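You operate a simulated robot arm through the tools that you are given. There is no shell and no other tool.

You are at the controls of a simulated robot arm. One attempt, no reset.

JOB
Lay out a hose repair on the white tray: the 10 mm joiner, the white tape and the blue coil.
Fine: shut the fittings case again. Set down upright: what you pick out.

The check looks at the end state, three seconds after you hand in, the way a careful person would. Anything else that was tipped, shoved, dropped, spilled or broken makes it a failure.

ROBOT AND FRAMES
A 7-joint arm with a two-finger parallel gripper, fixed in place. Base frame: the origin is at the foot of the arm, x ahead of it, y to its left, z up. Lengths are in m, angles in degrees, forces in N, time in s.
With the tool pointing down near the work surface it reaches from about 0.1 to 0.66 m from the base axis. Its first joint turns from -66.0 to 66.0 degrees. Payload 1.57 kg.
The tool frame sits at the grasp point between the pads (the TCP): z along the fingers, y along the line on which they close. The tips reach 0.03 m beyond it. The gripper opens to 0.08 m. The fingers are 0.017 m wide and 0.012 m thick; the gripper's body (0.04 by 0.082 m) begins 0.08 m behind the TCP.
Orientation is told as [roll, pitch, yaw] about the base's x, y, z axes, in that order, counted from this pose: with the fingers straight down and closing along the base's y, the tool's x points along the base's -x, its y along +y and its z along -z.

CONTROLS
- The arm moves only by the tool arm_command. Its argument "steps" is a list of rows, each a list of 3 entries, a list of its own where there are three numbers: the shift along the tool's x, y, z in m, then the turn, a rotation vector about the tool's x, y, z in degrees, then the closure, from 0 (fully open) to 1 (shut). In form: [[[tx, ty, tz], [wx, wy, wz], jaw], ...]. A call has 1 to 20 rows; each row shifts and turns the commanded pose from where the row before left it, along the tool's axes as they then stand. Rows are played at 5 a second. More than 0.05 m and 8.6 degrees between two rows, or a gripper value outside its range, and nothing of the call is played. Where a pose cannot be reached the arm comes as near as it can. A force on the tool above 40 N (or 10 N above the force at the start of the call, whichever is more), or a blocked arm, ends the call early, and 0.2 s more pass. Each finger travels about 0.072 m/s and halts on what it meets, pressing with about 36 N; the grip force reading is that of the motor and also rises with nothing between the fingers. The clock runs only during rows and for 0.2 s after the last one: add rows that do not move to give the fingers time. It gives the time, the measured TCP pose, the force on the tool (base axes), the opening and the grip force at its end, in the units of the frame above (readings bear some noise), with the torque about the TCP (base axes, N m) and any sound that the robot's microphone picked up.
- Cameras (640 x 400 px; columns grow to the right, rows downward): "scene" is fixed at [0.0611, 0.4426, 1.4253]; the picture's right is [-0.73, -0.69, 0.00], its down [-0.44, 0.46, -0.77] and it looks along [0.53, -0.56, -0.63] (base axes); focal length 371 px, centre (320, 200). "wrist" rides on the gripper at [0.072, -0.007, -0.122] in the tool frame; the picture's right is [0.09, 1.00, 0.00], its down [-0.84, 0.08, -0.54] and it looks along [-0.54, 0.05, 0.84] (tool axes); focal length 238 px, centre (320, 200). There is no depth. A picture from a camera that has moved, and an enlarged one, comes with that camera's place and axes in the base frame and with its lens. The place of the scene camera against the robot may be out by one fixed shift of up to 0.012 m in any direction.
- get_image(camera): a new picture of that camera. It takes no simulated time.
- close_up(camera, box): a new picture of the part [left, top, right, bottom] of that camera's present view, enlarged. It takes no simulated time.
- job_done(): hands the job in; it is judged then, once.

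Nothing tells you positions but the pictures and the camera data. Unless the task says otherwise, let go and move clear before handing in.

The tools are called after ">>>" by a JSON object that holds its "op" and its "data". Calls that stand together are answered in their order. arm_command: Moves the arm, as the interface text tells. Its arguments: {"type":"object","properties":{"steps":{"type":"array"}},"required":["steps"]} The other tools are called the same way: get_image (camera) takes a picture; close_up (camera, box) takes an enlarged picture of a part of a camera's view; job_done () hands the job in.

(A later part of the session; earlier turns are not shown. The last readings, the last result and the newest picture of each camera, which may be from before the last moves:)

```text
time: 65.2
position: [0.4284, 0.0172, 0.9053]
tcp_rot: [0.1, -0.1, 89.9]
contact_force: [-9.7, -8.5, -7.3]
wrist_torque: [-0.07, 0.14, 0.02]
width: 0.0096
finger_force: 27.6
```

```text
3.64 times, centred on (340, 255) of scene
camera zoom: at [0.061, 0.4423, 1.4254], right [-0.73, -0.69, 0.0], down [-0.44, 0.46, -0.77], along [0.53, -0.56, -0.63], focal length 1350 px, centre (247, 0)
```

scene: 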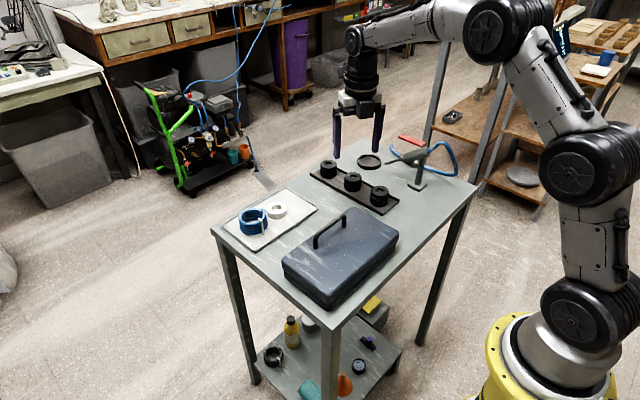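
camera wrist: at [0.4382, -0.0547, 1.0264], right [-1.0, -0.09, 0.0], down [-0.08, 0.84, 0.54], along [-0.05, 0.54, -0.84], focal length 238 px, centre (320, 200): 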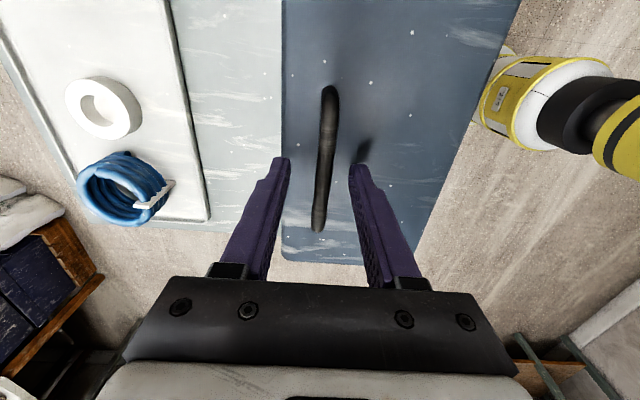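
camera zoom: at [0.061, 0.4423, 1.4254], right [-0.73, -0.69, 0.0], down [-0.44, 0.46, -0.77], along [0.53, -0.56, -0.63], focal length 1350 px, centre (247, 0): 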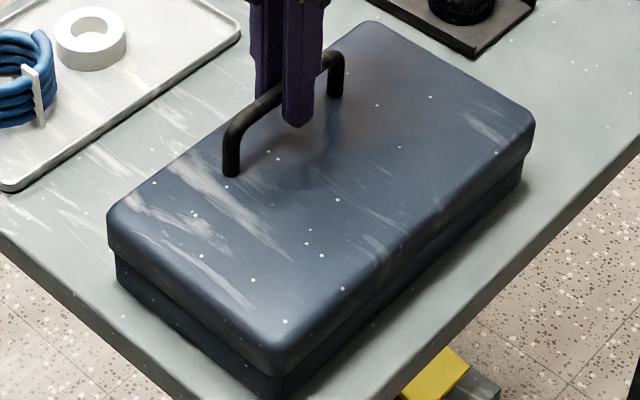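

The upward force has levelled off near 7 N, so the lid may be moving freely. I'll lift a little more and compare.

>>> {"op": "arm_command", "data": {"steps": [[[0, 0, -0.0015], [0, 0, 0], 1], [[0, 0, -0.0015], [0, 0, 0], 1], [[0, 0, 0], [0, 0, 0], 1]]}}

>>> {"op": "close_up", "data": {"camera": "scene", "box": [270, 200, 410, 310]}}

>>> {"op": "get_image", "data": {"camera": "wrist"}}

```text
time: 66.0
position: [0.4276, 0.0168, 0.9076]
tcp_rot: [0.1, 0.0, 89.9]
contact_force: [-13.3, -4.2, -9.3]
wrist_torque: [-0.35, 0.13, 0.08]
width: 0.0093
finger_force: 27.7
```

```text
3.64 times, centred on (340, 255) of scene
camera zoom: at [0.0609, 0.4425, 1.4254], right [-0.73, -0.69, 0.0], down [-0.44, 0.46, -0.77], along [0.53, -0.56, -0.63], focal length 1350 px, centre (247, 0)
```

zoom: 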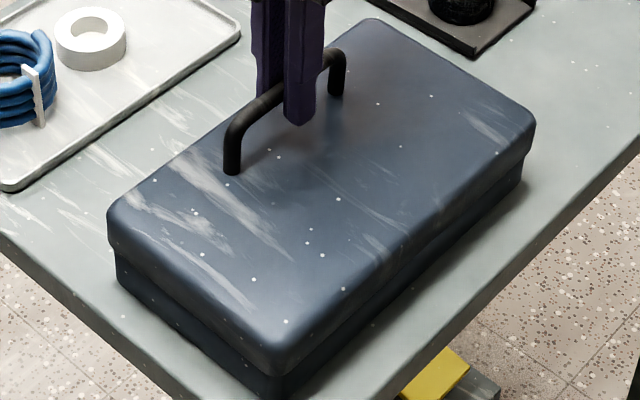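

```text
taken
camera wrist: at [0.4347, -0.0546, 1.0303], right [-1.0, -0.09, 0.0], down [-0.07, 0.84, 0.54], along [-0.05, 0.54, -0.84], focal length 238 px, centre (320, 200)
```

wrist: 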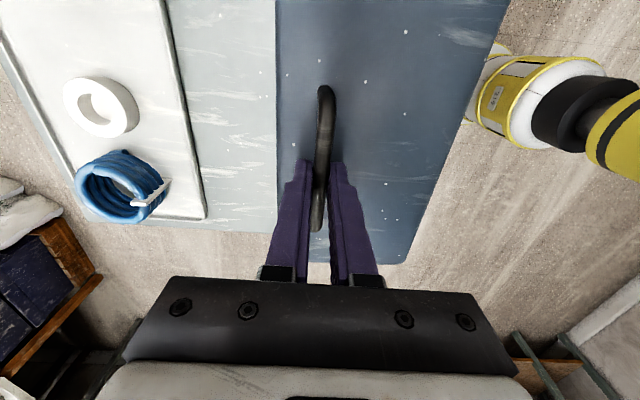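

The lid's far edge is rising while the base stays flat, so the lid is free and hinged along its near edge. I'll follow the opening arc in small steps.

>>> {"op": "arm_command", "data": {"steps": [[[0, 0.0087, -0.0078], [0, 0, 0], 1], [[0, 0.0076, -0.0105], [0, 0, 0], 1], [[0, 0.0086, -0.0096], [0, 0, 0], 1], [[0, 0, 0], [0, 0, 0], 1]]}}

>>> {"op": "close_up", "data": {"camera": "scene", "box": [250, 180, 410, 310]}}

>>> {"op": "get_image", "data": {"camera": "wrist"}}

```text
time: 67.0
position: [0.4037, 0.0169, 0.9375]
tcp_rot: [0.0, 0.1, 89.9]
contact_force: [-6.0, -21.0, -9.5]
wrist_torque: [-0.14, 0.09, 0.13]
width: 0.0093
finger_force: 27.8
```

```text
3.08 times, centred on (330, 245) of scene
camera zoom: at [0.0611, 0.442, 1.4255], right [-0.73, -0.69, 0.0], down [-0.44, 0.46, -0.77], along [0.53, -0.56, -0.63], focal length 1143 px, centre (289, 62)
```

zoom: 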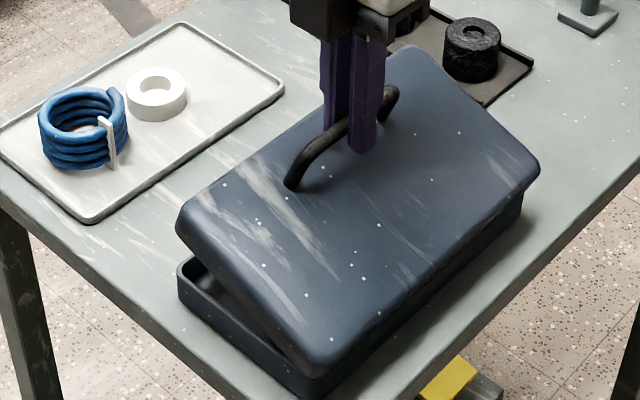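

```text
taken
camera wrist: at [0.4101, -0.0539, 1.0601], right [-1.0, -0.09, 0.0], down [-0.08, 0.84, 0.54], along [-0.05, 0.54, -0.84], focal length 238 px, centre (320, 200)
```

wrist: 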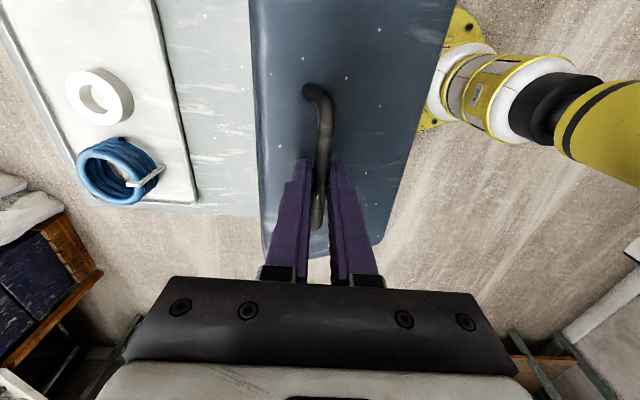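

The lid is about 20° open with the base still flat. A sideways force in y is building because the hinge axis is slightly yawed, so I'll ease 1 mm in −y and check the effect.

>>> {"op": "arm_command", "data": {"steps": [[[0.001, 0, 0], [0, 0, 0], 1], [[0, 0, 0], [0, 0, 0], 1], [[0, 0, 0], [0, 0, 0], 1]]}}

```text
time: 67.8
position: [0.4034, 0.0166, 0.9364]
tcp_rot: [0.2, 0.1, 90.0]
contact_force: [-7.2, -13.8, -9.3]
wrist_torque: [-0.57, 0.11, 0.19]
width: 0.0095
finger_force: 28.1
```

>>> {"op": "arm_command", "data": {"steps": [[[0.001, 0, 0], [0, 0, 0], 1], [[0.0005, 0, 0], [0, 0, 0], 1], [[0, 0, 0], [0, 0, 0], 1]]}}

```text
time: 68.6
position: [0.404, 0.0177, 0.937]
tcp_rot: [0.0, -0.2, 89.9]
contact_force: [-5.7, 9.8, -7.4]
wrist_torque: [0.08, 0.01, 0.17]
width: 0.0097
finger_force: 27.8
```

>>> {"op": "arm_command", "data": {"steps": [[[-0.0003, 0.0106, -0.0087], [0, 0, 0], 1], [[0.0002, 0.0104, -0.0076], [0, 0, 0], 1], [[0.0002, 0.0112, -0.0065], [0, 0, 0], 1], [[0.0002, 0.0118, -0.0053], [0, 0, 0], 1], [[0, 0, 0], [0, 0, 0], 1]]}}

>>> {"op": "close_up", "data": {"camera": "scene", "box": [250, 170, 410, 310]}}

>>> {"op": "get_image", "data": {"camera": "wrist"}}

```text
time: 69.8
position: [0.358, 0.0135, 0.9638]
tcp_rot: [0.2, 0.0, 89.9]
contact_force: [-3.4, 13.9, -15.1]
wrist_torque: [0.43, 0.01, 0.25]
width: 0.0095
finger_force: 27.5
```

```text
2.86 times, centred on (330, 240) of scene
camera zoom: at [0.0612, 0.4429, 1.4252], right [-0.73, -0.69, 0.0], down [-0.44, 0.46, -0.77], along [0.53, -0.56, -0.63], focal length 1061 px, centre (291, 86)
```

zoom: 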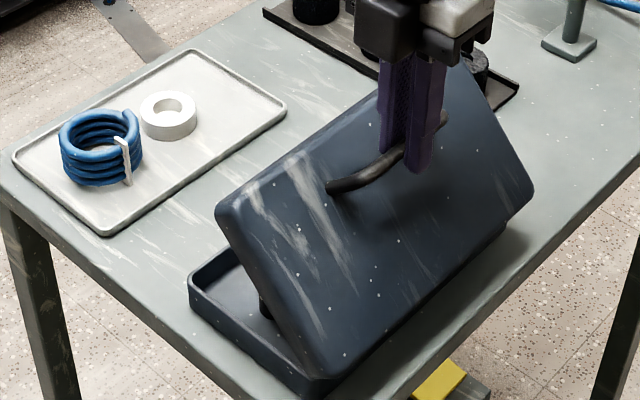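

```text
taken
camera wrist: at [0.3638, -0.0564, 1.0866], right [-1.0, -0.09, 0.0], down [-0.07, 0.84, 0.54], along [-0.05, 0.54, -0.84], focal length 238 px, centre (320, 200)
```

wrist: 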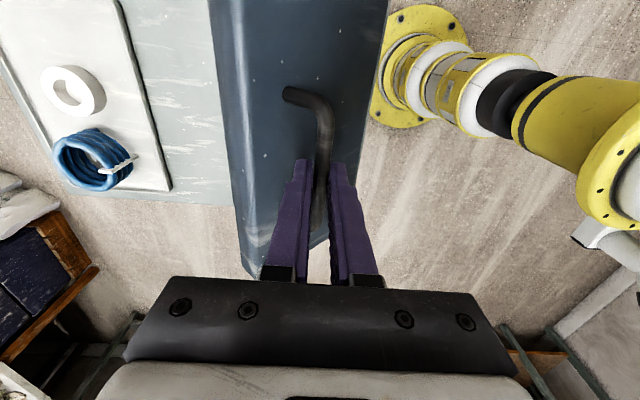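

>>> {"op": "arm_command", "data": {"steps": [[[-0.0012, 0.0123, -0.003], [0, 0, 0], 1], [[0, 0.0126, -0.0022], [0, 0, 0], 1], [[0, 0.0129, -0.001], [0, 0, 0], 1], [[0, 0.0129, 0], [0, 0, 0], 1], [[0, 0, 0], [0, 0, 0], 1]]}}

>>> {"op": "close_up", "data": {"camera": "scene", "box": [250, 160, 410, 310]}}

>>> {"op": "get_image", "data": {"camera": "wrist"}}

```text
time: 71.0
position: [0.3087, 0.0162, 0.9702]
tcp_rot: [0.0, 0.2, 89.9]
contact_force: [3.7, -10.9, -24.3]
wrist_torque: [-0.29, -0.06, 0.31]
width: 0.0099
finger_force: 27.9
```

```text
2.67 times, centred on (330, 235) of scene
camera zoom: at [0.0614, 0.4423, 1.4254], right [-0.73, -0.69, 0.0], down [-0.44, 0.46, -0.77], along [0.53, -0.56, -0.63], focal length 990 px, centre (293, 107)
```

zoom: 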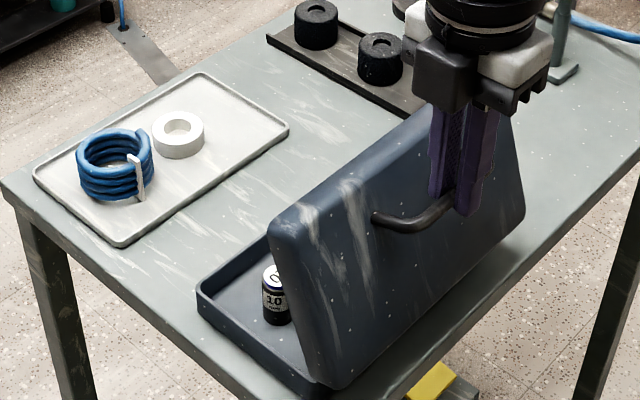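

```text
taken
camera wrist: at [0.3161, -0.0555, 1.0932], right [-1.0, -0.09, 0.0], down [-0.08, 0.84, 0.54], along [-0.05, 0.54, -0.84], focal length 238 px, centre (320, 200)
```

wrist: 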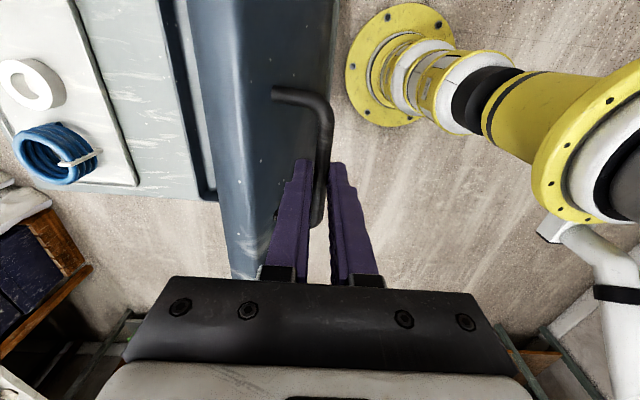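

Inside the case I can see a small fitting labelled "10", standing upright. The lid is about 65° open, and fitting the path so far gives a radius of about 0.129 m. I'll continue along that corrected arc.

>>> {"op": "arm_command", "data": {"steps": [[[0.0006, 0.0155, 0.0033], [0, 0, 0], 1], [[0, 0.0132, 0.0029], [0, 0, 0], 1], [[0, 0.0129, 0.0043], [0, 0, 0], 1], [[0, 0, 0], [0, 0, 0], 1]]}}

>>> {"op": "close_up", "data": {"camera": "scene", "box": [250, 160, 410, 310]}}

>>> {"op": "get_image", "data": {"camera": "wrist"}}

```text
time: 72.0
position: [0.27, 0.0159, 0.9589]
tcp_rot: [-0.1, -0.1, 89.9]
contact_force: [15.1, 0.0, -26.0]
wrist_torque: [0.07, -0.3, 0.34]
width: 0.0098
finger_force: 27.7
```

```text
2.67 times, centred on (330, 235) of scene
camera zoom: at [0.0617, 0.4426, 1.4253], right [-0.73, -0.69, 0.0], down [-0.44, 0.46, -0.77], along [0.53, -0.56, -0.63], focal length 990 px, centre (293, 107)
```

zoom: 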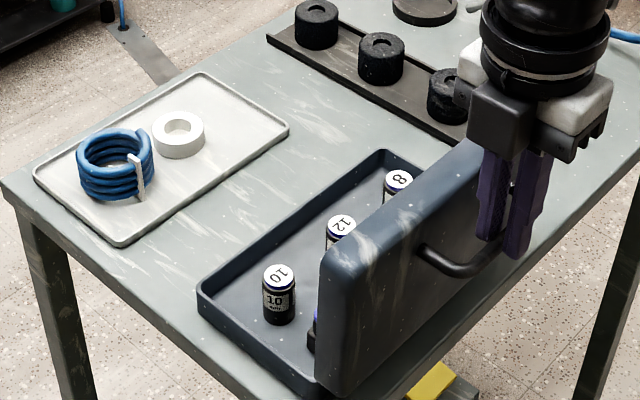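

```text
taken
camera wrist: at [0.2753, -0.0554, 1.0821], right [-1.0, -0.09, 0.0], down [-0.08, 0.84, 0.54], along [-0.05, 0.54, -0.84], focal length 238 px, centre (320, 200)
```

wrist: 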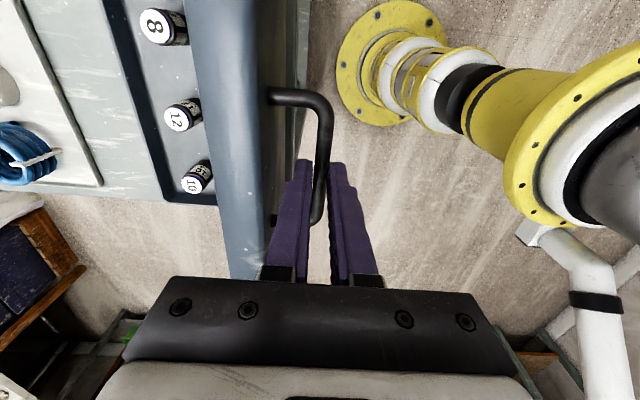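

The case holds three upright fittings marked 8, 12 and 10, so the 10 is identified. The lid is at about 83°, and I'll ease it past vertical while watching for a stop.

>>> {"op": "arm_command", "data": {"steps": [[[0, 0.0055, 0.0045], [0, 0, 0], 1], [[0, 0.0055, 0.0035], [0, 0, 0], 1], [[0, 0.0057, 0.0034], [0, 0, 0], 1], [[0, 0.0057, 0.0033], [0, 0, 0], 1], [[0, 0, 0], [0, 0, 0], 1]]}}

>>> {"op": "close_up", "data": {"camera": "scene", "box": [250, 160, 410, 310]}}

>>> {"op": "get_image", "data": {"camera": "wrist"}}

```text
time: 73.2
position: [0.2493, 0.0157, 0.945]
tcp_rot: [-0.5, 0.0, 89.9]
contact_force: [23.3, -2.5, -26.1]
wrist_torque: [-0.06, -0.55, 0.3]
width: 0.0096
finger_force: 27.7
```

```text
2.67 times, centred on (330, 235) of scene
camera zoom: at [0.0619, 0.4425, 1.4253], right [-0.73, -0.69, 0.0], down [-0.44, 0.46, -0.77], along [0.53, -0.56, -0.63], focal length 990 px, centre (293, 107)
```

zoom: 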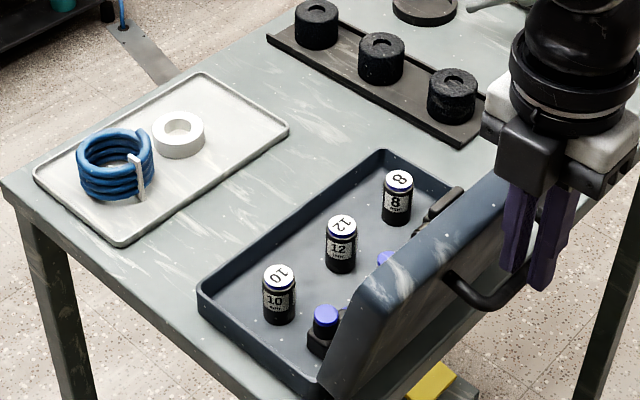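

```text
taken
camera wrist: at [0.2537, -0.0553, 1.0681], right [-1.0, -0.09, -0.01], down [-0.08, 0.84, 0.54], along [-0.04, 0.54, -0.84], focal length 238 px, centre (320, 200)
```

wrist: 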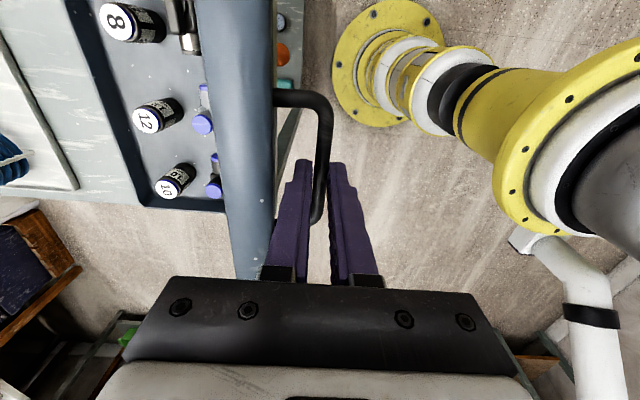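

The lid is just past vertical. I'll relax the radial pull a little, then continue gently to find where it rests.

>>> {"op": "arm_command", "data": {"steps": [[[0, -0.0014, 0.0024], [0, 0, 0], 1], [[0, 0, 0], [0, 0, 0], 1]]}}

>>> {"op": "arm_command", "data": {"steps": [[[0, 0.005, 0.0042], [0, 0, 0], 1], [[0, 0.005, 0.0042], [0, 0, 0], 1], [[0, 0, 0], [0, 0, 0], 1]]}}

>>> {"op": "close_up", "data": {"camera": "scene", "box": [250, 160, 410, 310]}}

```text
time: 73.8
position: [0.2471, 0.0152, 0.9448]
tcp_rot: [0.0, -0.2, 89.8]
contact_force: [7.6, 8.9, -0.2]
wrist_torque: [0.21, -0.2, 0.37]
width: 0.0095
finger_force: 27.7
```

```text
time: 74.8
position: [0.2472, 0.0162, 0.9383]
tcp_rot: [-2.0, 0.0, 89.9]
contact_force: [5.8, 0.0, -6.8]
wrist_torque: [0.08, -0.12, 0.35]
width: 0.0096
finger_force: 27.6
stopped in row 3: the force on the tool passed its limit at 41 N (the readings are from after the stop); the commanded pose is now the measured one
```

```text
2.67 times, centred on (330, 235) of scene
camera zoom: at [0.0613, 0.4426, 1.4253], right [-0.73, -0.69, 0.0], down [-0.44, 0.46, -0.77], along [0.53, -0.56, -0.63], focal length 990 px, centre (293, 107)
```

zoom: 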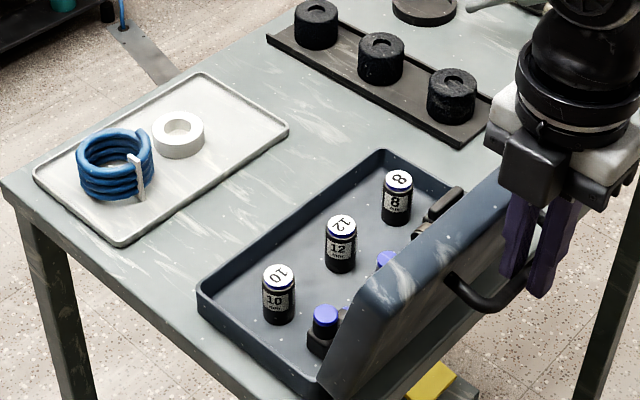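

The lid has reached its stop just past vertical. I'll open the fingers slightly to release the bar and check that the lid stays put.

>>> {"op": "arm_command", "data": {"steps": [[[0, 0, 0], [0, 0, 0], 0.82], [[0, 0, 0], [0, 0, 0], 0.78], [[0, 0, 0], [0, 0, 0], 0.75], [[0, 0, 0], [0, 0, 0], 0.75]]}}

>>> {"op": "get_image", "data": {"camera": "wrist"}}

>>> {"op": "close_up", "data": {"camera": "scene", "box": [300, 160, 460, 310]}}

```text
time: 75.8
position: [0.2458, 0.0161, 0.9382]
tcp_rot: [-1.8, 0.1, 90.0]
contact_force: [0.6, -0.3, -0.1]
wrist_torque: [0.01, 0.02, -0.01]
width: 0.02
finger_force: 0.1
```

```text
taken
camera wrist: at [0.2483, -0.0558, 1.0616], right [-1.0, -0.09, -0.03], down [-0.09, 0.84, 0.54], along [-0.02, 0.54, -0.84], focal length 238 px, centre (320, 200)
```

wrist: 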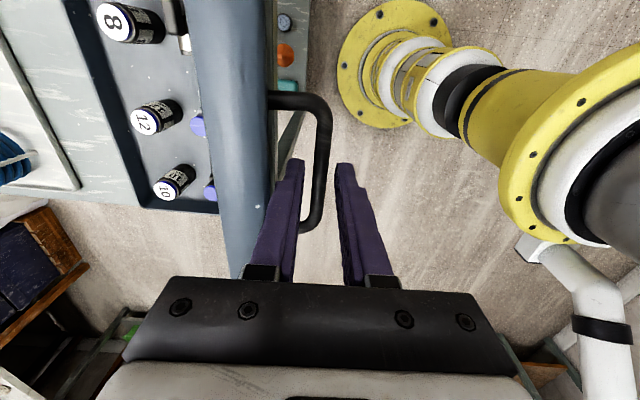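

```text
2.67 times, centred on (380, 235) of scene
camera zoom: at [0.0611, 0.4426, 1.4253], right [-0.73, -0.69, 0.0], down [-0.44, 0.46, -0.77], along [0.53, -0.56, -0.63], focal length 990 px, centre (160, 107)
```

zoom: 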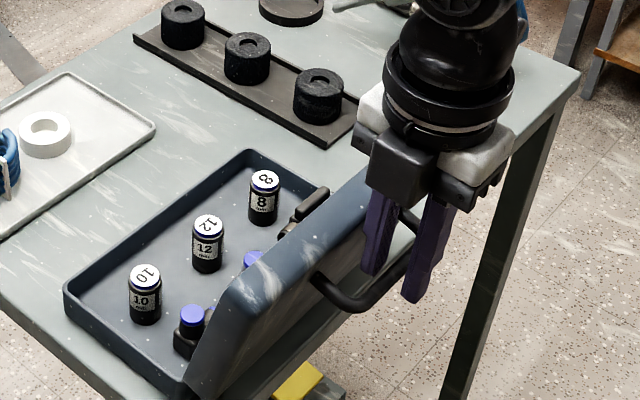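

The lid stays open by itself. I'll rise straight up, clear of the bar.

>>> {"op": "arm_command", "data": {"steps": [[[0, 0, -0.01], [0, 0, 0], 0.75], [[0, 0, -0.015], [0, 0, 0], 0.75], [[0, 0, -0.03], [0, 0, 0], 0.75], [[0, 0, -0.04], [0, 0, 0], 0.75], [[0, 0, -0.04], [0, 0, 0], 0.7], [[0, 0, 0], [0, 0, 0], 0.5], [[0, 0, 0], [0, 0, 0], 0.5]]}}

>>> {"op": "get_image", "data": {"camera": "wrist"}}

>>> {"op": "get_image", "data": {"camera": "scene"}}

```text
time: 77.3
position: [0.2459, 0.0145, 1.0719]
tcp_rot: [-1.9, 0.0, 89.9]
contact_force: [-0.3, -0.9, 0.1]
wrist_torque: [0.0, 0.0, 0.0]
width: 0.0401
finger_force: 0.2
```

```text
taken
camera wrist: at [0.2474, -0.0566, 1.195], right [-1.0, -0.09, -0.03], down [-0.09, 0.84, 0.54], along [-0.02, 0.54, -0.84], focal length 238 px, centre (320, 200)
```

wrist: 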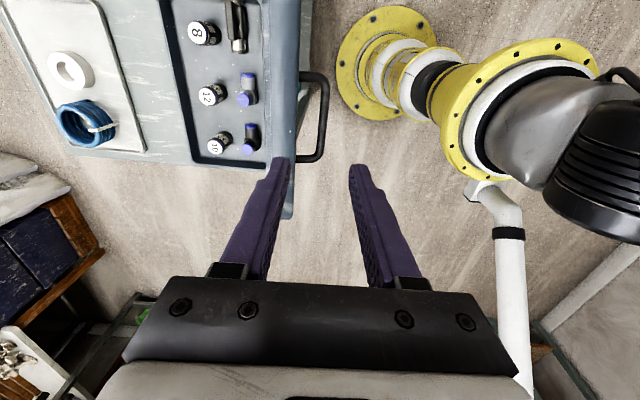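

```text
taken
```

scene: 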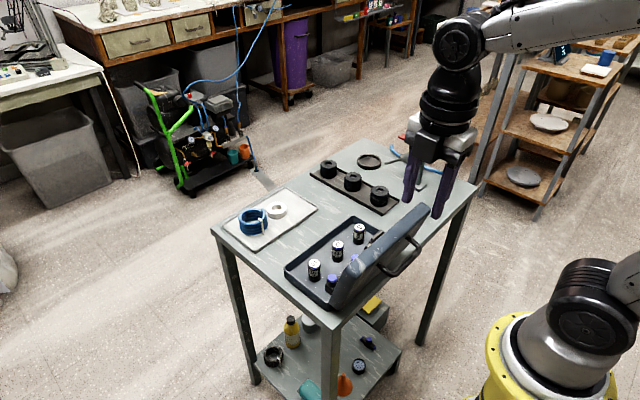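

The lid is resting open. I'll level the tool and move over the case to look at the fittings closely.

>>> {"op": "arm_command", "data": {"steps": [[[0, 0, 0], [-1.9, 0, 0], 0.5], [[0, -0.03, 0], [0, 0, 0], 0.4], [[0, -0.045, 0], [0, 0, 0], 0.3], [[0, -0.045, 0], [0, 0, 0], 0.3], [[0, -0.035, 0], [0, 0, 0], 0.3], [[-0.02, 0, 0], [0, 0, 0], 0.3], [[0, 0, 0], [0, 0, 0], 0.3], [[0, 0, 0], [0, 0, 0], 0.3]]}}

>>> {"op": "get_image", "data": {"camera": "wrist"}}

>>> {"op": "close_up", "data": {"camera": "scene", "box": [270, 200, 430, 320]}}

```text
time: 79.2
position: [0.396, 0.035, 1.073]
tcp_rot: [0.1, -0.1, 89.9]
contact_force: [-0.3, 1.4, -0.7]
wrist_torque: [0.04, 0.02, -0.02]
width: 0.0561
finger_force: 0.1
```

```text
taken
camera wrist: at [0.4026, -0.0357, 1.1961], right [-1.0, -0.09, 0.0], down [-0.07, 0.84, 0.54], along [-0.05, 0.54, -0.84], focal length 238 px, centre (320, 200)
```

wrist: 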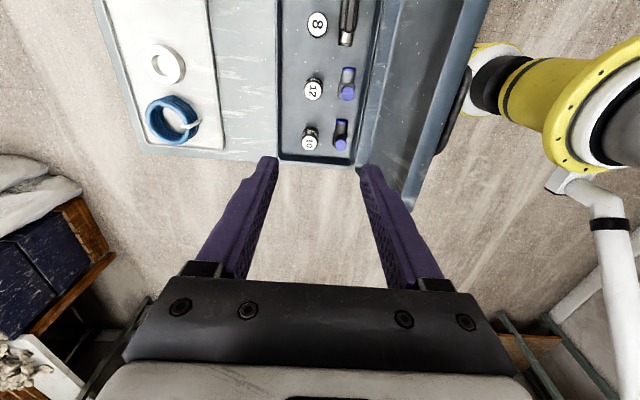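

```text
3.33 times, centred on (350, 260) of scene
camera zoom: at [0.0611, 0.4426, 1.4253], right [-0.73, -0.69, 0.0], down [-0.44, 0.46, -0.77], along [0.53, -0.56, -0.63], focal length 1238 px, centre (220, 0)
```

zoom: 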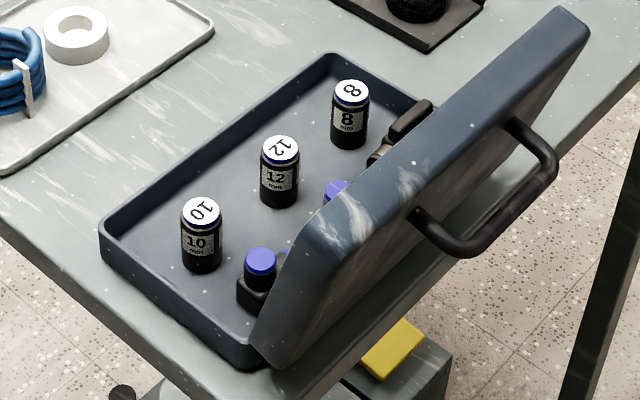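

>>> {"op": "close_up", "data": {"camera": "wrist", "box": [270, 0, 400, 170]}}

>>> {"op": "close_up", "data": {"camera": "wrist", "box": [270, 100, 370, 170]}}

>>> {"op": "close_up", "data": {"camera": "scene", "box": [295, 245, 375, 310]}}

```text
2.35 times, centred on (335, 85) of wrist
camera zoom: at [0.4026, -0.0357, 1.1961], right [-1.0, -0.09, 0.0], down [-0.07, 0.84, 0.54], along [-0.05, 0.54, -0.84], focal length 561 px, centre (285, 471)
```

zoom: 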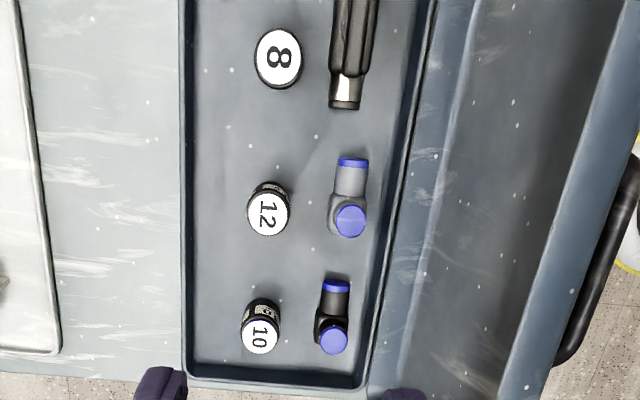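

```text
5.71 times, centred on (320, 135) of wrist
camera zoom: at [0.4026, -0.0357, 1.1961], right [-1.0, -0.09, 0.0], down [-0.07, 0.84, 0.54], along [-0.05, 0.54, -0.84], focal length 1362 px, centre (320, 571)
```

zoom: 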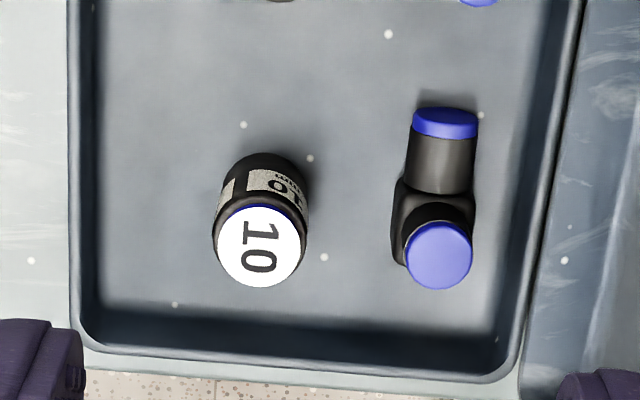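

```text
6.15 times, centred on (335, 278) of scene
camera zoom: at [0.0611, 0.4426, 1.4253], right [-0.73, -0.69, 0.0], down [-0.44, 0.46, -0.77], along [0.53, -0.56, -0.63], focal length 2285 px, centre (228, -277)
```

zoom: 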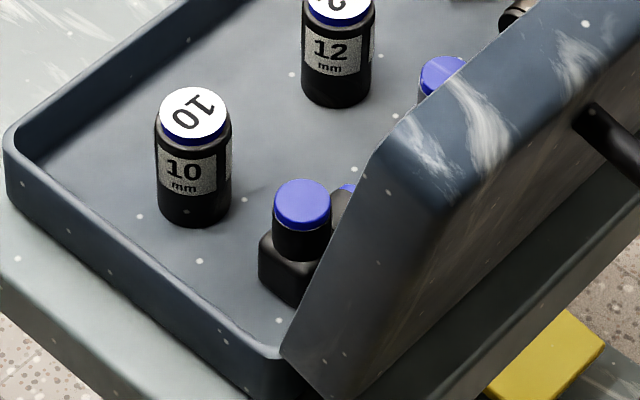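

The 10 mm joiner is the upright cylinder near (0.407, 0.087), standing next to an elbow fitting. I'll hover lower with a narrower opening so the near finger clears the elbow.

>>> {"op": "arm_command", "data": {"steps": [[[-0.025, -0.006, 0], [0, 0, 0], 0.5], [[-0.026, -0.005, 0], [0, 0, 0], 0.525], [[0, 0, 0.04], [0, 0, 0], 0.525], [[0, 0, 0.045], [0, 0, 0], 0.525], [[0, 0, 0.04], [0, 0, 0], 0.525], [[0, 0, 0.015], [0, 0, 0], 0.525], [[0, 0, 0], [0, 0, 0], 0.525], [[0, 0, 0], [0, 0, 0], 0.525]]}}

>>> {"op": "get_image", "data": {"camera": "wrist"}}

>>> {"op": "close_up", "data": {"camera": "wrist", "box": [240, 90, 400, 210]}}

>>> {"op": "close_up", "data": {"camera": "scene", "box": [270, 200, 410, 310]}}

```text
time: 81.0
position: [0.4069, 0.0873, 0.9332]
tcp_rot: [0.1, 0.0, 90.0]
contact_force: [-0.2, 0.3, 0.0]
wrist_torque: [0.0, -0.01, -0.01]
width: 0.038
finger_force: 0.0
```

```text
taken
camera wrist: at [0.4133, 0.0156, 1.0552], right [-1.0, -0.09, 0.0], down [-0.08, 0.84, 0.54], along [-0.05, 0.54, -0.84], focal length 238 px, centre (320, 200)
```

wrist: 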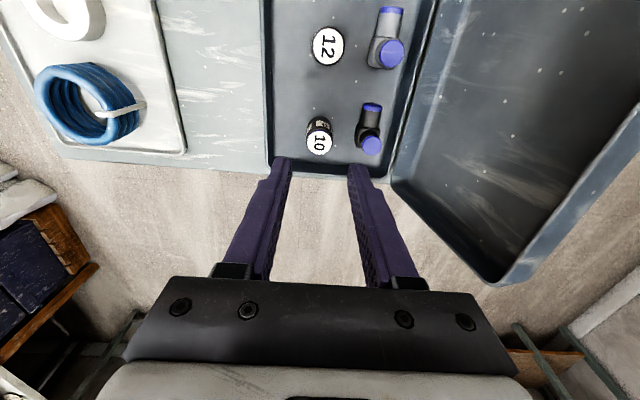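

```text
3.33 times, centred on (320, 150) of wrist
camera zoom: at [0.4133, 0.0156, 1.0552], right [-1.0, -0.09, 0.0], down [-0.08, 0.84, 0.54], along [-0.05, 0.54, -0.84], focal length 794 px, centre (320, 367)
```

zoom: 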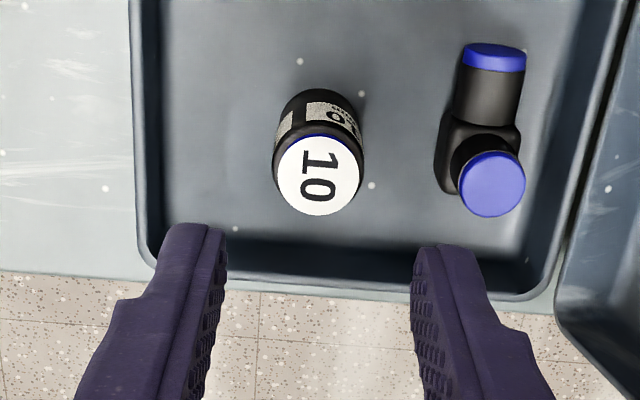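

```text
3.64 times, centred on (340, 255) of scene
camera zoom: at [0.0611, 0.4426, 1.4253], right [-0.73, -0.69, 0.0], down [-0.44, 0.46, -0.77], along [0.53, -0.56, -0.63], focal length 1350 px, centre (247, 0)
```

zoom: 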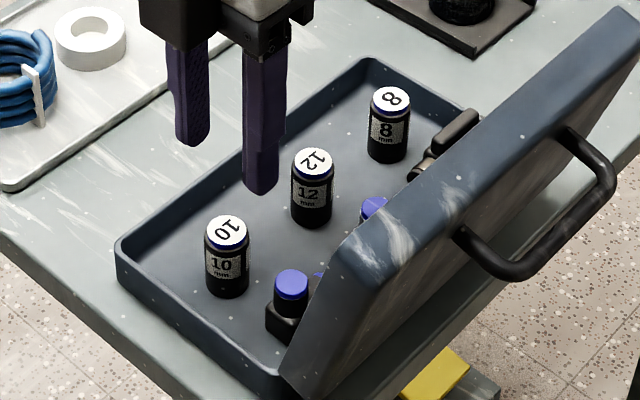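

The joiner centre is about (0.407, 0.0885) with its top near z 0.845. The gripper is lined up, so I'll lower to just above it, check, and continue.

>>> {"op": "arm_command", "data": {"steps": [[[-0.001, 0, 0.02], [0, 0, 0], 0.525], [[0, 0, 0.02], [0, 0, 0], 0.525], [[0, 0, 0.012], [0, 0, 0], 0.525], [[0, 0, 0], [0, 0, 0], 0.525], [[0, 0, 0], [0, 0, 0], 0.525]]}}

>>> {"op": "close_up", "data": {"camera": "wrist", "box": [240, 90, 400, 210]}}

>>> {"op": "close_up", "data": {"camera": "scene", "box": [280, 220, 380, 310]}}

```text
time: 82.2
position: [0.4074, 0.0871, 0.8805]
tcp_rot: [0.0, 0.0, 89.9]
contact_force: [0.2, 0.2, 0.2]
wrist_torque: [0.02, -0.02, 0.03]
width: 0.0377
finger_force: 0.2
```

```text
3.33 times, centred on (320, 150) of wrist
camera zoom: at [0.4139, 0.0159, 1.0031], right [-1.0, -0.09, 0.0], down [-0.08, 0.84, 0.54], along [-0.05, 0.54, -0.84], focal length 794 px, centre (320, 367)
```

zoom: 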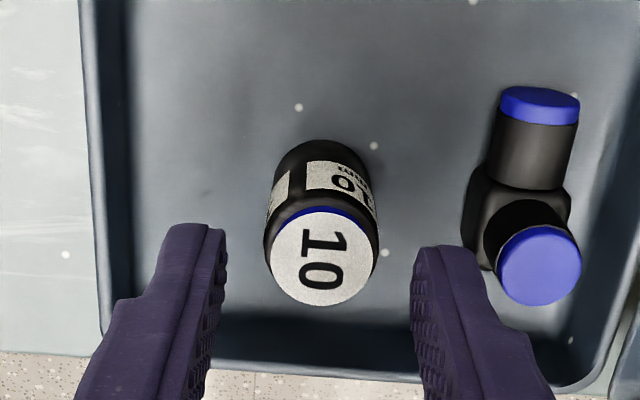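

```text
4.44 times, centred on (330, 265) of scene
camera zoom: at [0.0611, 0.4426, 1.4253], right [-0.73, -0.69, 0.0], down [-0.44, 0.46, -0.77], along [0.53, -0.56, -0.63], focal length 1650 px, centre (276, -89)
```

zoom: 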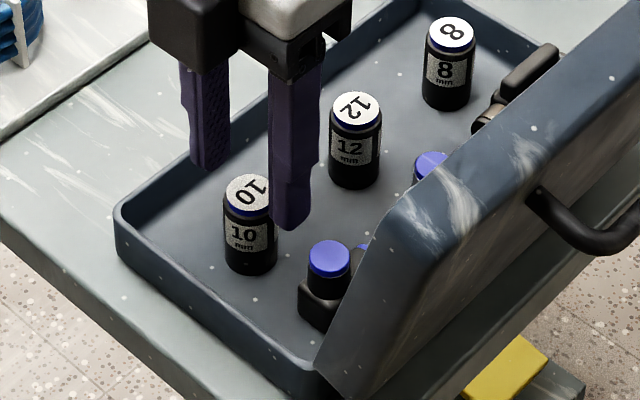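

>>> {"op": "arm_command", "data": {"steps": [[[-0.0012, 0, 0.013], [0, 0, 0], 0.525], [[0, 0, 0.012], [0, 0, 0], 0.525], [[0, 0, 0.008], [0, 0, 0], 0.525], [[0, 0, 0.004], [0, 0, 0], 0.525], [[0, 0, 0], [0, 0, 0], 0.525]]}}

>>> {"op": "close_up", "data": {"camera": "wrist", "box": [240, 110, 400, 230]}}

>>> {"op": "close_up", "data": {"camera": "scene", "box": [280, 220, 380, 310]}}

```text
time: 83.3
position: [0.4063, 0.0898, 0.8435]
tcp_rot: [0.2, 0.0, 89.9]
contact_force: [0.0, -0.1, 0.4]
wrist_torque: [-0.03, -0.01, -0.01]
width: 0.0381
finger_force: 0.0
```

```text
3.33 times, centred on (320, 170) of wrist
camera zoom: at [0.4135, 0.0173, 0.967], right [-1.0, -0.09, 0.0], down [-0.08, 0.84, 0.54], along [-0.05, 0.54, -0.84], focal length 794 px, centre (320, 300)
```

zoom: 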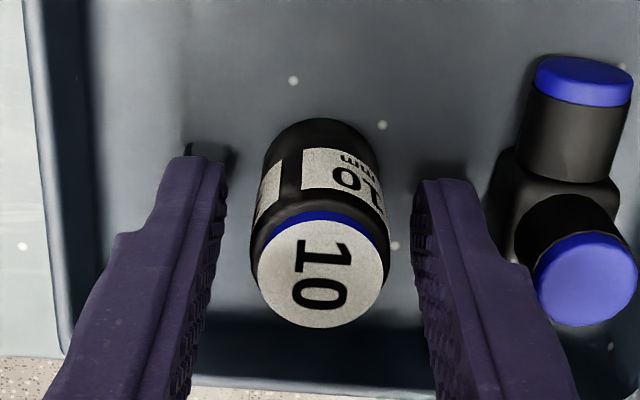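

```text
4.44 times, centred on (330, 265) of scene
camera zoom: at [0.0611, 0.4426, 1.4253], right [-0.73, -0.69, 0.0], down [-0.44, 0.46, -0.77], along [0.53, -0.56, -0.63], focal length 1650 px, centre (276, -89)
```

zoom: 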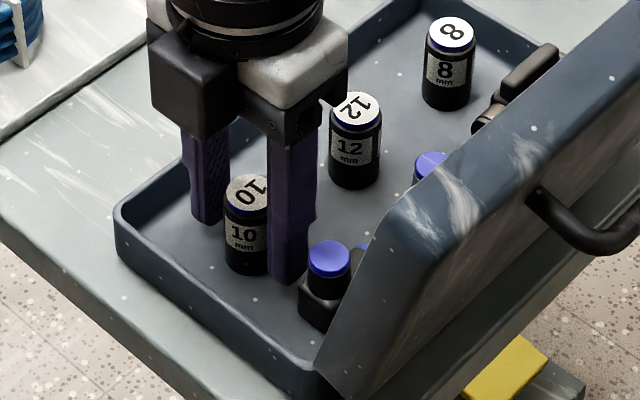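

The fingers straddle the joiner without touching the elbow. I'll close and lift a little.

>>> {"op": "arm_command", "data": {"steps": [[[0, 0, 0], [0, 0, 0], 0.62], [[0, 0, 0], [0, 0, 0], 0.75], [[0, 0, 0], [0, 0, 0], 1], [[0, 0, 0], [0, 0, 0], 1]]}}

>>> {"op": "close_up", "data": {"camera": "wrist", "box": [240, 110, 400, 230]}}

```text
time: 84.3
position: [0.4072, 0.0882, 0.8449]
tcp_rot: [0.1, 0.0, 89.9]
contact_force: [0.3, 0.3, 0.3]
wrist_torque: [0.0, -0.01, 0.03]
width: 0.0222
finger_force: 35.1
```

```text
3.33 times, centred on (320, 170) of wrist
camera zoom: at [0.4134, 0.0174, 0.9672], right [-1.0, -0.09, 0.0], down [-0.08, 0.84, 0.54], along [-0.05, 0.54, -0.84], focal length 794 px, centre (320, 300)
```

zoom: 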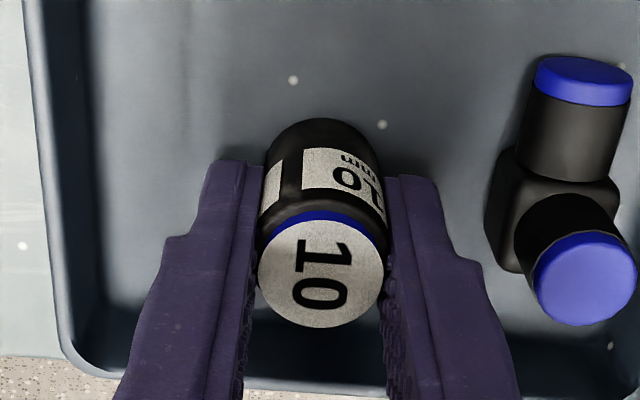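

The joiner is held at 22 mm. I'll lift it straight out and carry it high to the free end of the tray.

>>> {"op": "arm_command", "data": {"steps": [[[0, 0, -0.01], [0, 0, 0], 1], [[0, 0, -0.025], [0, 0, 0], 1], [[0, 0, -0.04], [0, 0, 0], 1], [[0, 0, -0.045], [0, 0, 0], 1], [[0, 0, -0.035], [0, 0, 0], 1], [[0, 0, 0], [0, 0, 0], 1], [[0.012, -0.018, 0], [0, 0, 0], 1], [[0.022, -0.035, 0], [0, 0, 0], 1], [[0.024, -0.038, 0], [0, 0, 0], 1], [[0.024, -0.038, 0], [0, 0, 0], 1], [[0.024, -0.038, 0], [0, 0, 0], 1], [[0.02, -0.029, 0], [0, 0, 0], 1], [[0.01, -0.012, 0], [0, 0, 0], 1], [[0, 0, 0], [0, 0, 0], 1], [[0, 0, 0], [0, 0, 0], 1]]}}

>>> {"op": "get_image", "data": {"camera": "wrist"}}

>>> {"op": "get_image", "data": {"camera": "scene"}}

```text
time: 87.5
position: [0.6141, -0.0473, 1.001]
tcp_rot: [0.2, 0.0, 89.9]
contact_force: [0.3, 0.5, -0.3]
wrist_torque: [0.03, -0.02, 0.0]
width: 0.0222
finger_force: 34.7
```

```text
taken
camera wrist: at [0.6207, -0.1174, 1.1229], right [-1.0, -0.09, 0.0], down [-0.08, 0.84, 0.54], along [-0.05, 0.54, -0.84], focal length 238 px, centre (320, 200)
```

wrist: 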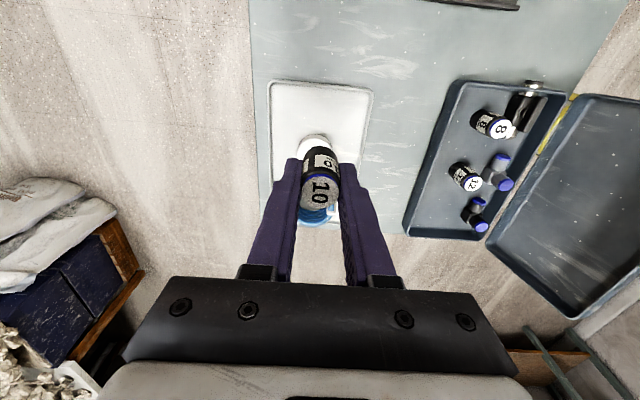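

```text
taken
```

scene: 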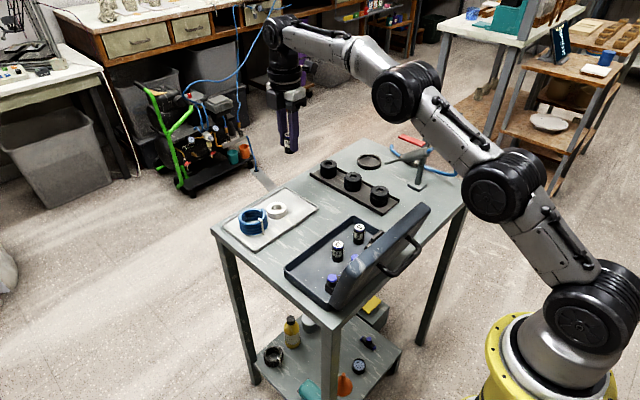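

I'm over the tray's free end at (0.614, −0.047). I'll lower close to the floor and then feel for contact.

>>> {"op": "arm_command", "data": {"steps": [[[0, 0, 0.02], [0, 0, 0], 1], [[0, 0, 0.04], [0, 0, 0], 1], [[0, 0, 0.04], [0, 0, 0], 1], [[0, 0, 0.03], [0, 0, 0], 1], [[0, 0, 0.015], [0, 0, 0], 1], [[0, 0, 0], [0, 0, 0], 1], [[0, 0, 0], [0, 0, 0], 1]]}}

>>> {"op": "close_up", "data": {"camera": "scene", "box": [210, 150, 350, 260]}}

>>> {"op": "get_image", "data": {"camera": "wrist"}}

```text
time: 89.2
position: [0.6129, -0.0447, 0.8542]
tcp_rot: [0.1, 0.1, 89.9]
contact_force: [0.2, 0.5, 0.0]
wrist_torque: [0.0, 0.03, 0.0]
width: 0.0222
finger_force: 34.7
```

```text
3.64 times, centred on (280, 205) of scene
camera zoom: at [0.0611, 0.4426, 1.4253], right [-0.73, -0.69, 0.0], down [-0.44, 0.46, -0.77], along [0.53, -0.56, -0.63], focal length 1350 px, centre (466, 182)
```

zoom: 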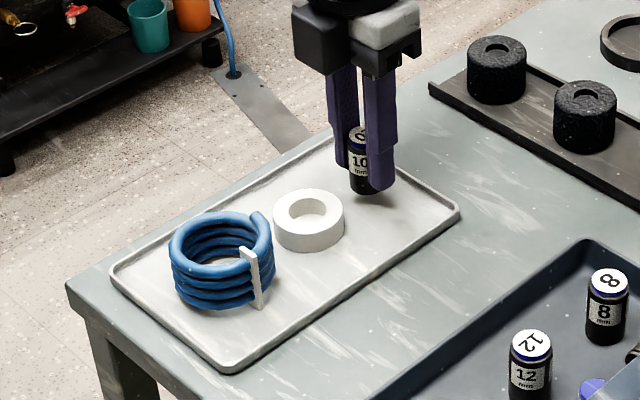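

```text
taken
camera wrist: at [0.6195, -0.1166, 0.9766], right [-1.0, -0.09, 0.0], down [-0.08, 0.84, 0.54], along [-0.05, 0.54, -0.84], focal length 238 px, centre (320, 200)
```

wrist: 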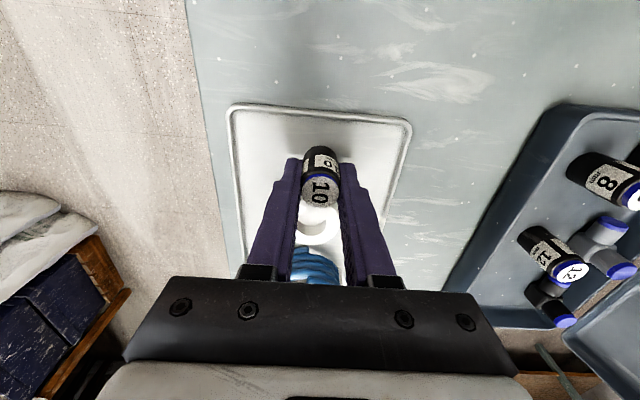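

>>> {"op": "arm_command", "data": {"steps": [[[0, 0, 0.003], [0, 0, 0], 1], [[0, 0, 0.003], [0, 0, 0], 1], [[0, 0, 0.002], [0, 0, 0], 1], [[0, 0, 0], [0, 0, 0], 1]]}}

>>> {"op": "arm_command", "data": {"steps": [[[0, 0, 0.001], [0, 0, 0], 1], [[0, 0, 0], [0, 0, 0], 1]]}}

```text
time: 90.2
position: [0.6159, -0.0473, 0.8458]
tcp_rot: [0.1, -0.1, 89.8]
contact_force: [0.0, -0.1, -0.7]
wrist_torque: [0.02, -0.01, -0.01]
width: 0.022
finger_force: 35.3
```

```text
time: 90.8
position: [0.6152, -0.0481, 0.8447]
tcp_rot: [0.0, 0.0, 89.9]
contact_force: [0.3, 0.1, -1.2]
wrist_torque: [-0.02, 0.01, 0.0]
width: 0.022
finger_force: 34.7
```

>>> {"op": "arm_command", "data": {"steps": [[[0, 0, 0.001], [0, 0, 0], 1], [[0, 0, 0], [0, 0, 0], 1]]}}

>>> {"op": "arm_command", "data": {"steps": [[[0, 0, 0.001], [0, 0, 0], 1], [[0, 0, 0], [0, 0, 0], 1]]}}

>>> {"op": "close_up", "data": {"camera": "scene", "box": [250, 160, 330, 220]}}

```text
time: 91.3
position: [0.6143, -0.0463, 0.8441]
tcp_rot: [0.1, 0.0, 90.0]
contact_force: [-1.1, -0.4, -1.2]
wrist_torque: [-0.05, 0.0, 0.01]
width: 0.022
finger_force: 34.6
```

```text
time: 92.0
position: [0.6154, -0.0473, 0.8431]
tcp_rot: [0.1, -0.1, 89.9]
contact_force: [-0.4, 0.3, 0.8]
wrist_torque: [0.06, -0.03, 0.02]
width: 0.0223
finger_force: 35.3
```

```text
6.67 times, centred on (290, 190) of scene
camera zoom: at [0.0611, 0.4426, 1.4253], right [-0.73, -0.69, 0.0], down [-0.44, 0.46, -0.77], along [0.53, -0.56, -0.63], focal length 2476 px, centre (520, 267)
```

zoom: 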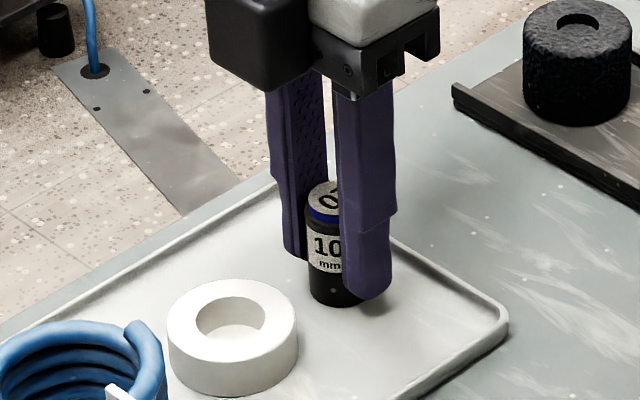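

>>> {"op": "arm_command", "data": {"steps": [[[0, 0, 0.001], [0, 0, 0], 1], [[0, 0, 0], [0, 0, 0], 1]]}}

```text
time: 92.5
position: [0.6156, -0.0483, 0.8442]
tcp_rot: [0.0, -0.1, 89.9]
contact_force: [-2.4, 1.5, 6.0]
wrist_torque: [-0.02, 0.07, 0.01]
width: 0.0222
finger_force: 34.6
```

The joiner has touched down (6 N). I'll release gently and rise.

>>> {"op": "arm_command", "data": {"steps": [[[0, 0, -0.0005], [0, 0, 0], 1], [[0, 0, 0], [0, 0, 0], 0.7], [[0, 0, 0], [0, 0, 0], 0.6], [[0, 0, 0], [0, 0, 0], 0.55], [[0, 0, -0.01], [0, 0, 0], 0.55], [[0, 0, -0.025], [0, 0, 0], 0.55], [[0, 0, -0.04], [0, 0, 0], 0.55], [[0, 0, -0.045], [0, 0, 0], 0.55], [[0, 0, -0.04], [0, 0, 0], 0.55], [[0, 0, 0], [0, 0, 0], 0.55]]}}

>>> {"op": "close_up", "data": {"camera": "scene", "box": [210, 160, 340, 260]}}

>>> {"op": "get_image", "data": {"camera": "wrist"}}

```text
time: 94.8
position: [0.6125, -0.0467, 1.0031]
tcp_rot: [0.2, -0.1, 89.9]
contact_force: [0.3, 0.4, -0.5]
wrist_torque: [-0.03, 0.01, 0.0]
width: 0.0357
finger_force: 0.1
```

```text
4.00 times, centred on (275, 210) of scene
camera zoom: at [0.0611, 0.4426, 1.4253], right [-0.73, -0.69, 0.0], down [-0.44, 0.46, -0.77], along [0.53, -0.56, -0.63], focal length 1486 px, centre (500, 160)
```

zoom: 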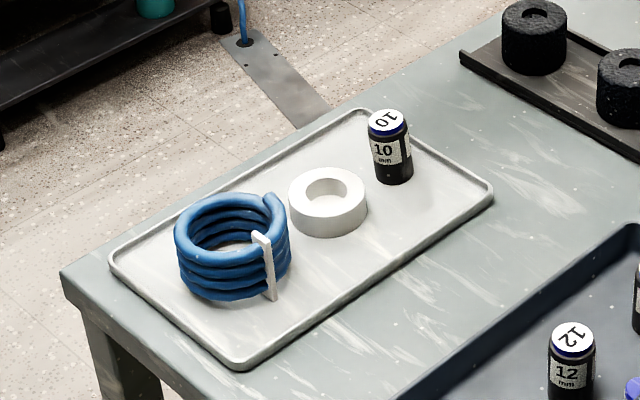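

```text
taken
camera wrist: at [0.6189, -0.1188, 1.1265], right [-1.0, -0.09, 0.0], down [-0.07, 0.84, 0.54], along [-0.05, 0.54, -0.84], focal length 238 px, centre (320, 200)
```

wrist: 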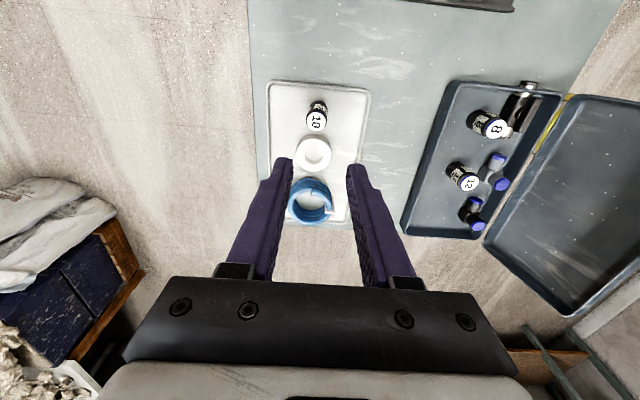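

The coil, tape and 10 mm joiner are all upright on the tray. Now I'll go back over the open lid's handle to shut the case.

>>> {"op": "arm_command", "data": {"steps": [[[0, 0, -0.03], [0, 0, 0], 0.55], [[0, 0, -0.04], [0, 0, 0], 0.55], [[-0.004, 0.02, 0], [0, 0, 0], 0.55], [[-0.007, 0.041, 0], [0, 0, 0], 0.55], [[-0.007, 0.041, 0], [0, 0, 0], 0.55], [[-0.007, 0.041, 0], [0, 0, 0], 0.55], [[-0.007, 0.041, 0], [0, 0, 0], 0.55], [[-0.007, 0.041, 0], [0, 0, 0], 0.55], [[-0.007, 0.041, 0], [0, 0, 0], 0.55], [[-0.007, 0.041, 0], [0, 0, 0], 0.55], [[-0.006, 0.038, 0], [0, 0, 0], 0.6], [[-0.004, 0.021, 0], [0, 0, 0], 0.65], [[0, 0, 0], [0, 0, 0], 0.65], [[0, 0, 0], [0, 0, 0], 0.65]]}}

>>> {"op": "get_image", "data": {"camera": "wrist"}}

>>> {"op": "get_image", "data": {"camera": "scene"}}

```text
time: 97.8
position: [0.2452, 0.0139, 1.0581]
tcp_rot: [0.1, -0.1, 89.9]
contact_force: [0.4, 0.0, -0.5]
wrist_torque: [0.03, 0.01, 0.0]
width: 0.0279
finger_force: 0.1
out of reach, approached as far as the arm can: row 2
```

```text
taken
camera wrist: at [0.2515, -0.056, 1.1815], right [-1.0, -0.09, 0.0], down [-0.07, 0.84, 0.54], along [-0.05, 0.54, -0.84], focal length 238 px, centre (320, 200)
```

wrist: 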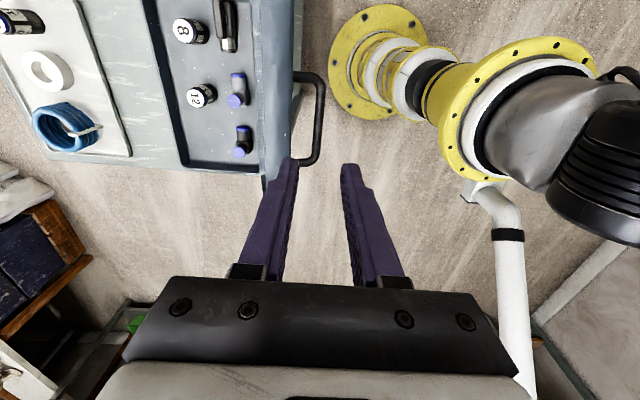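

```text
taken
```

scene: 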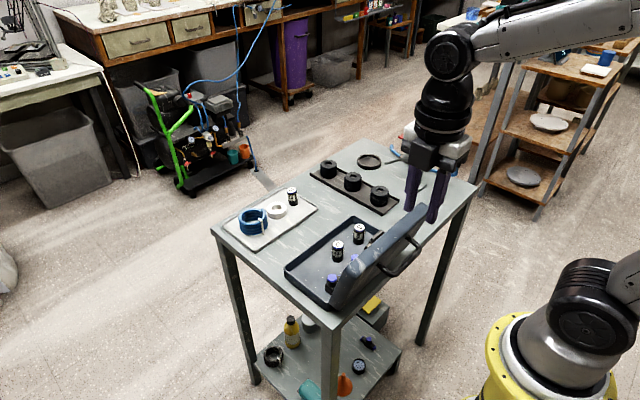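

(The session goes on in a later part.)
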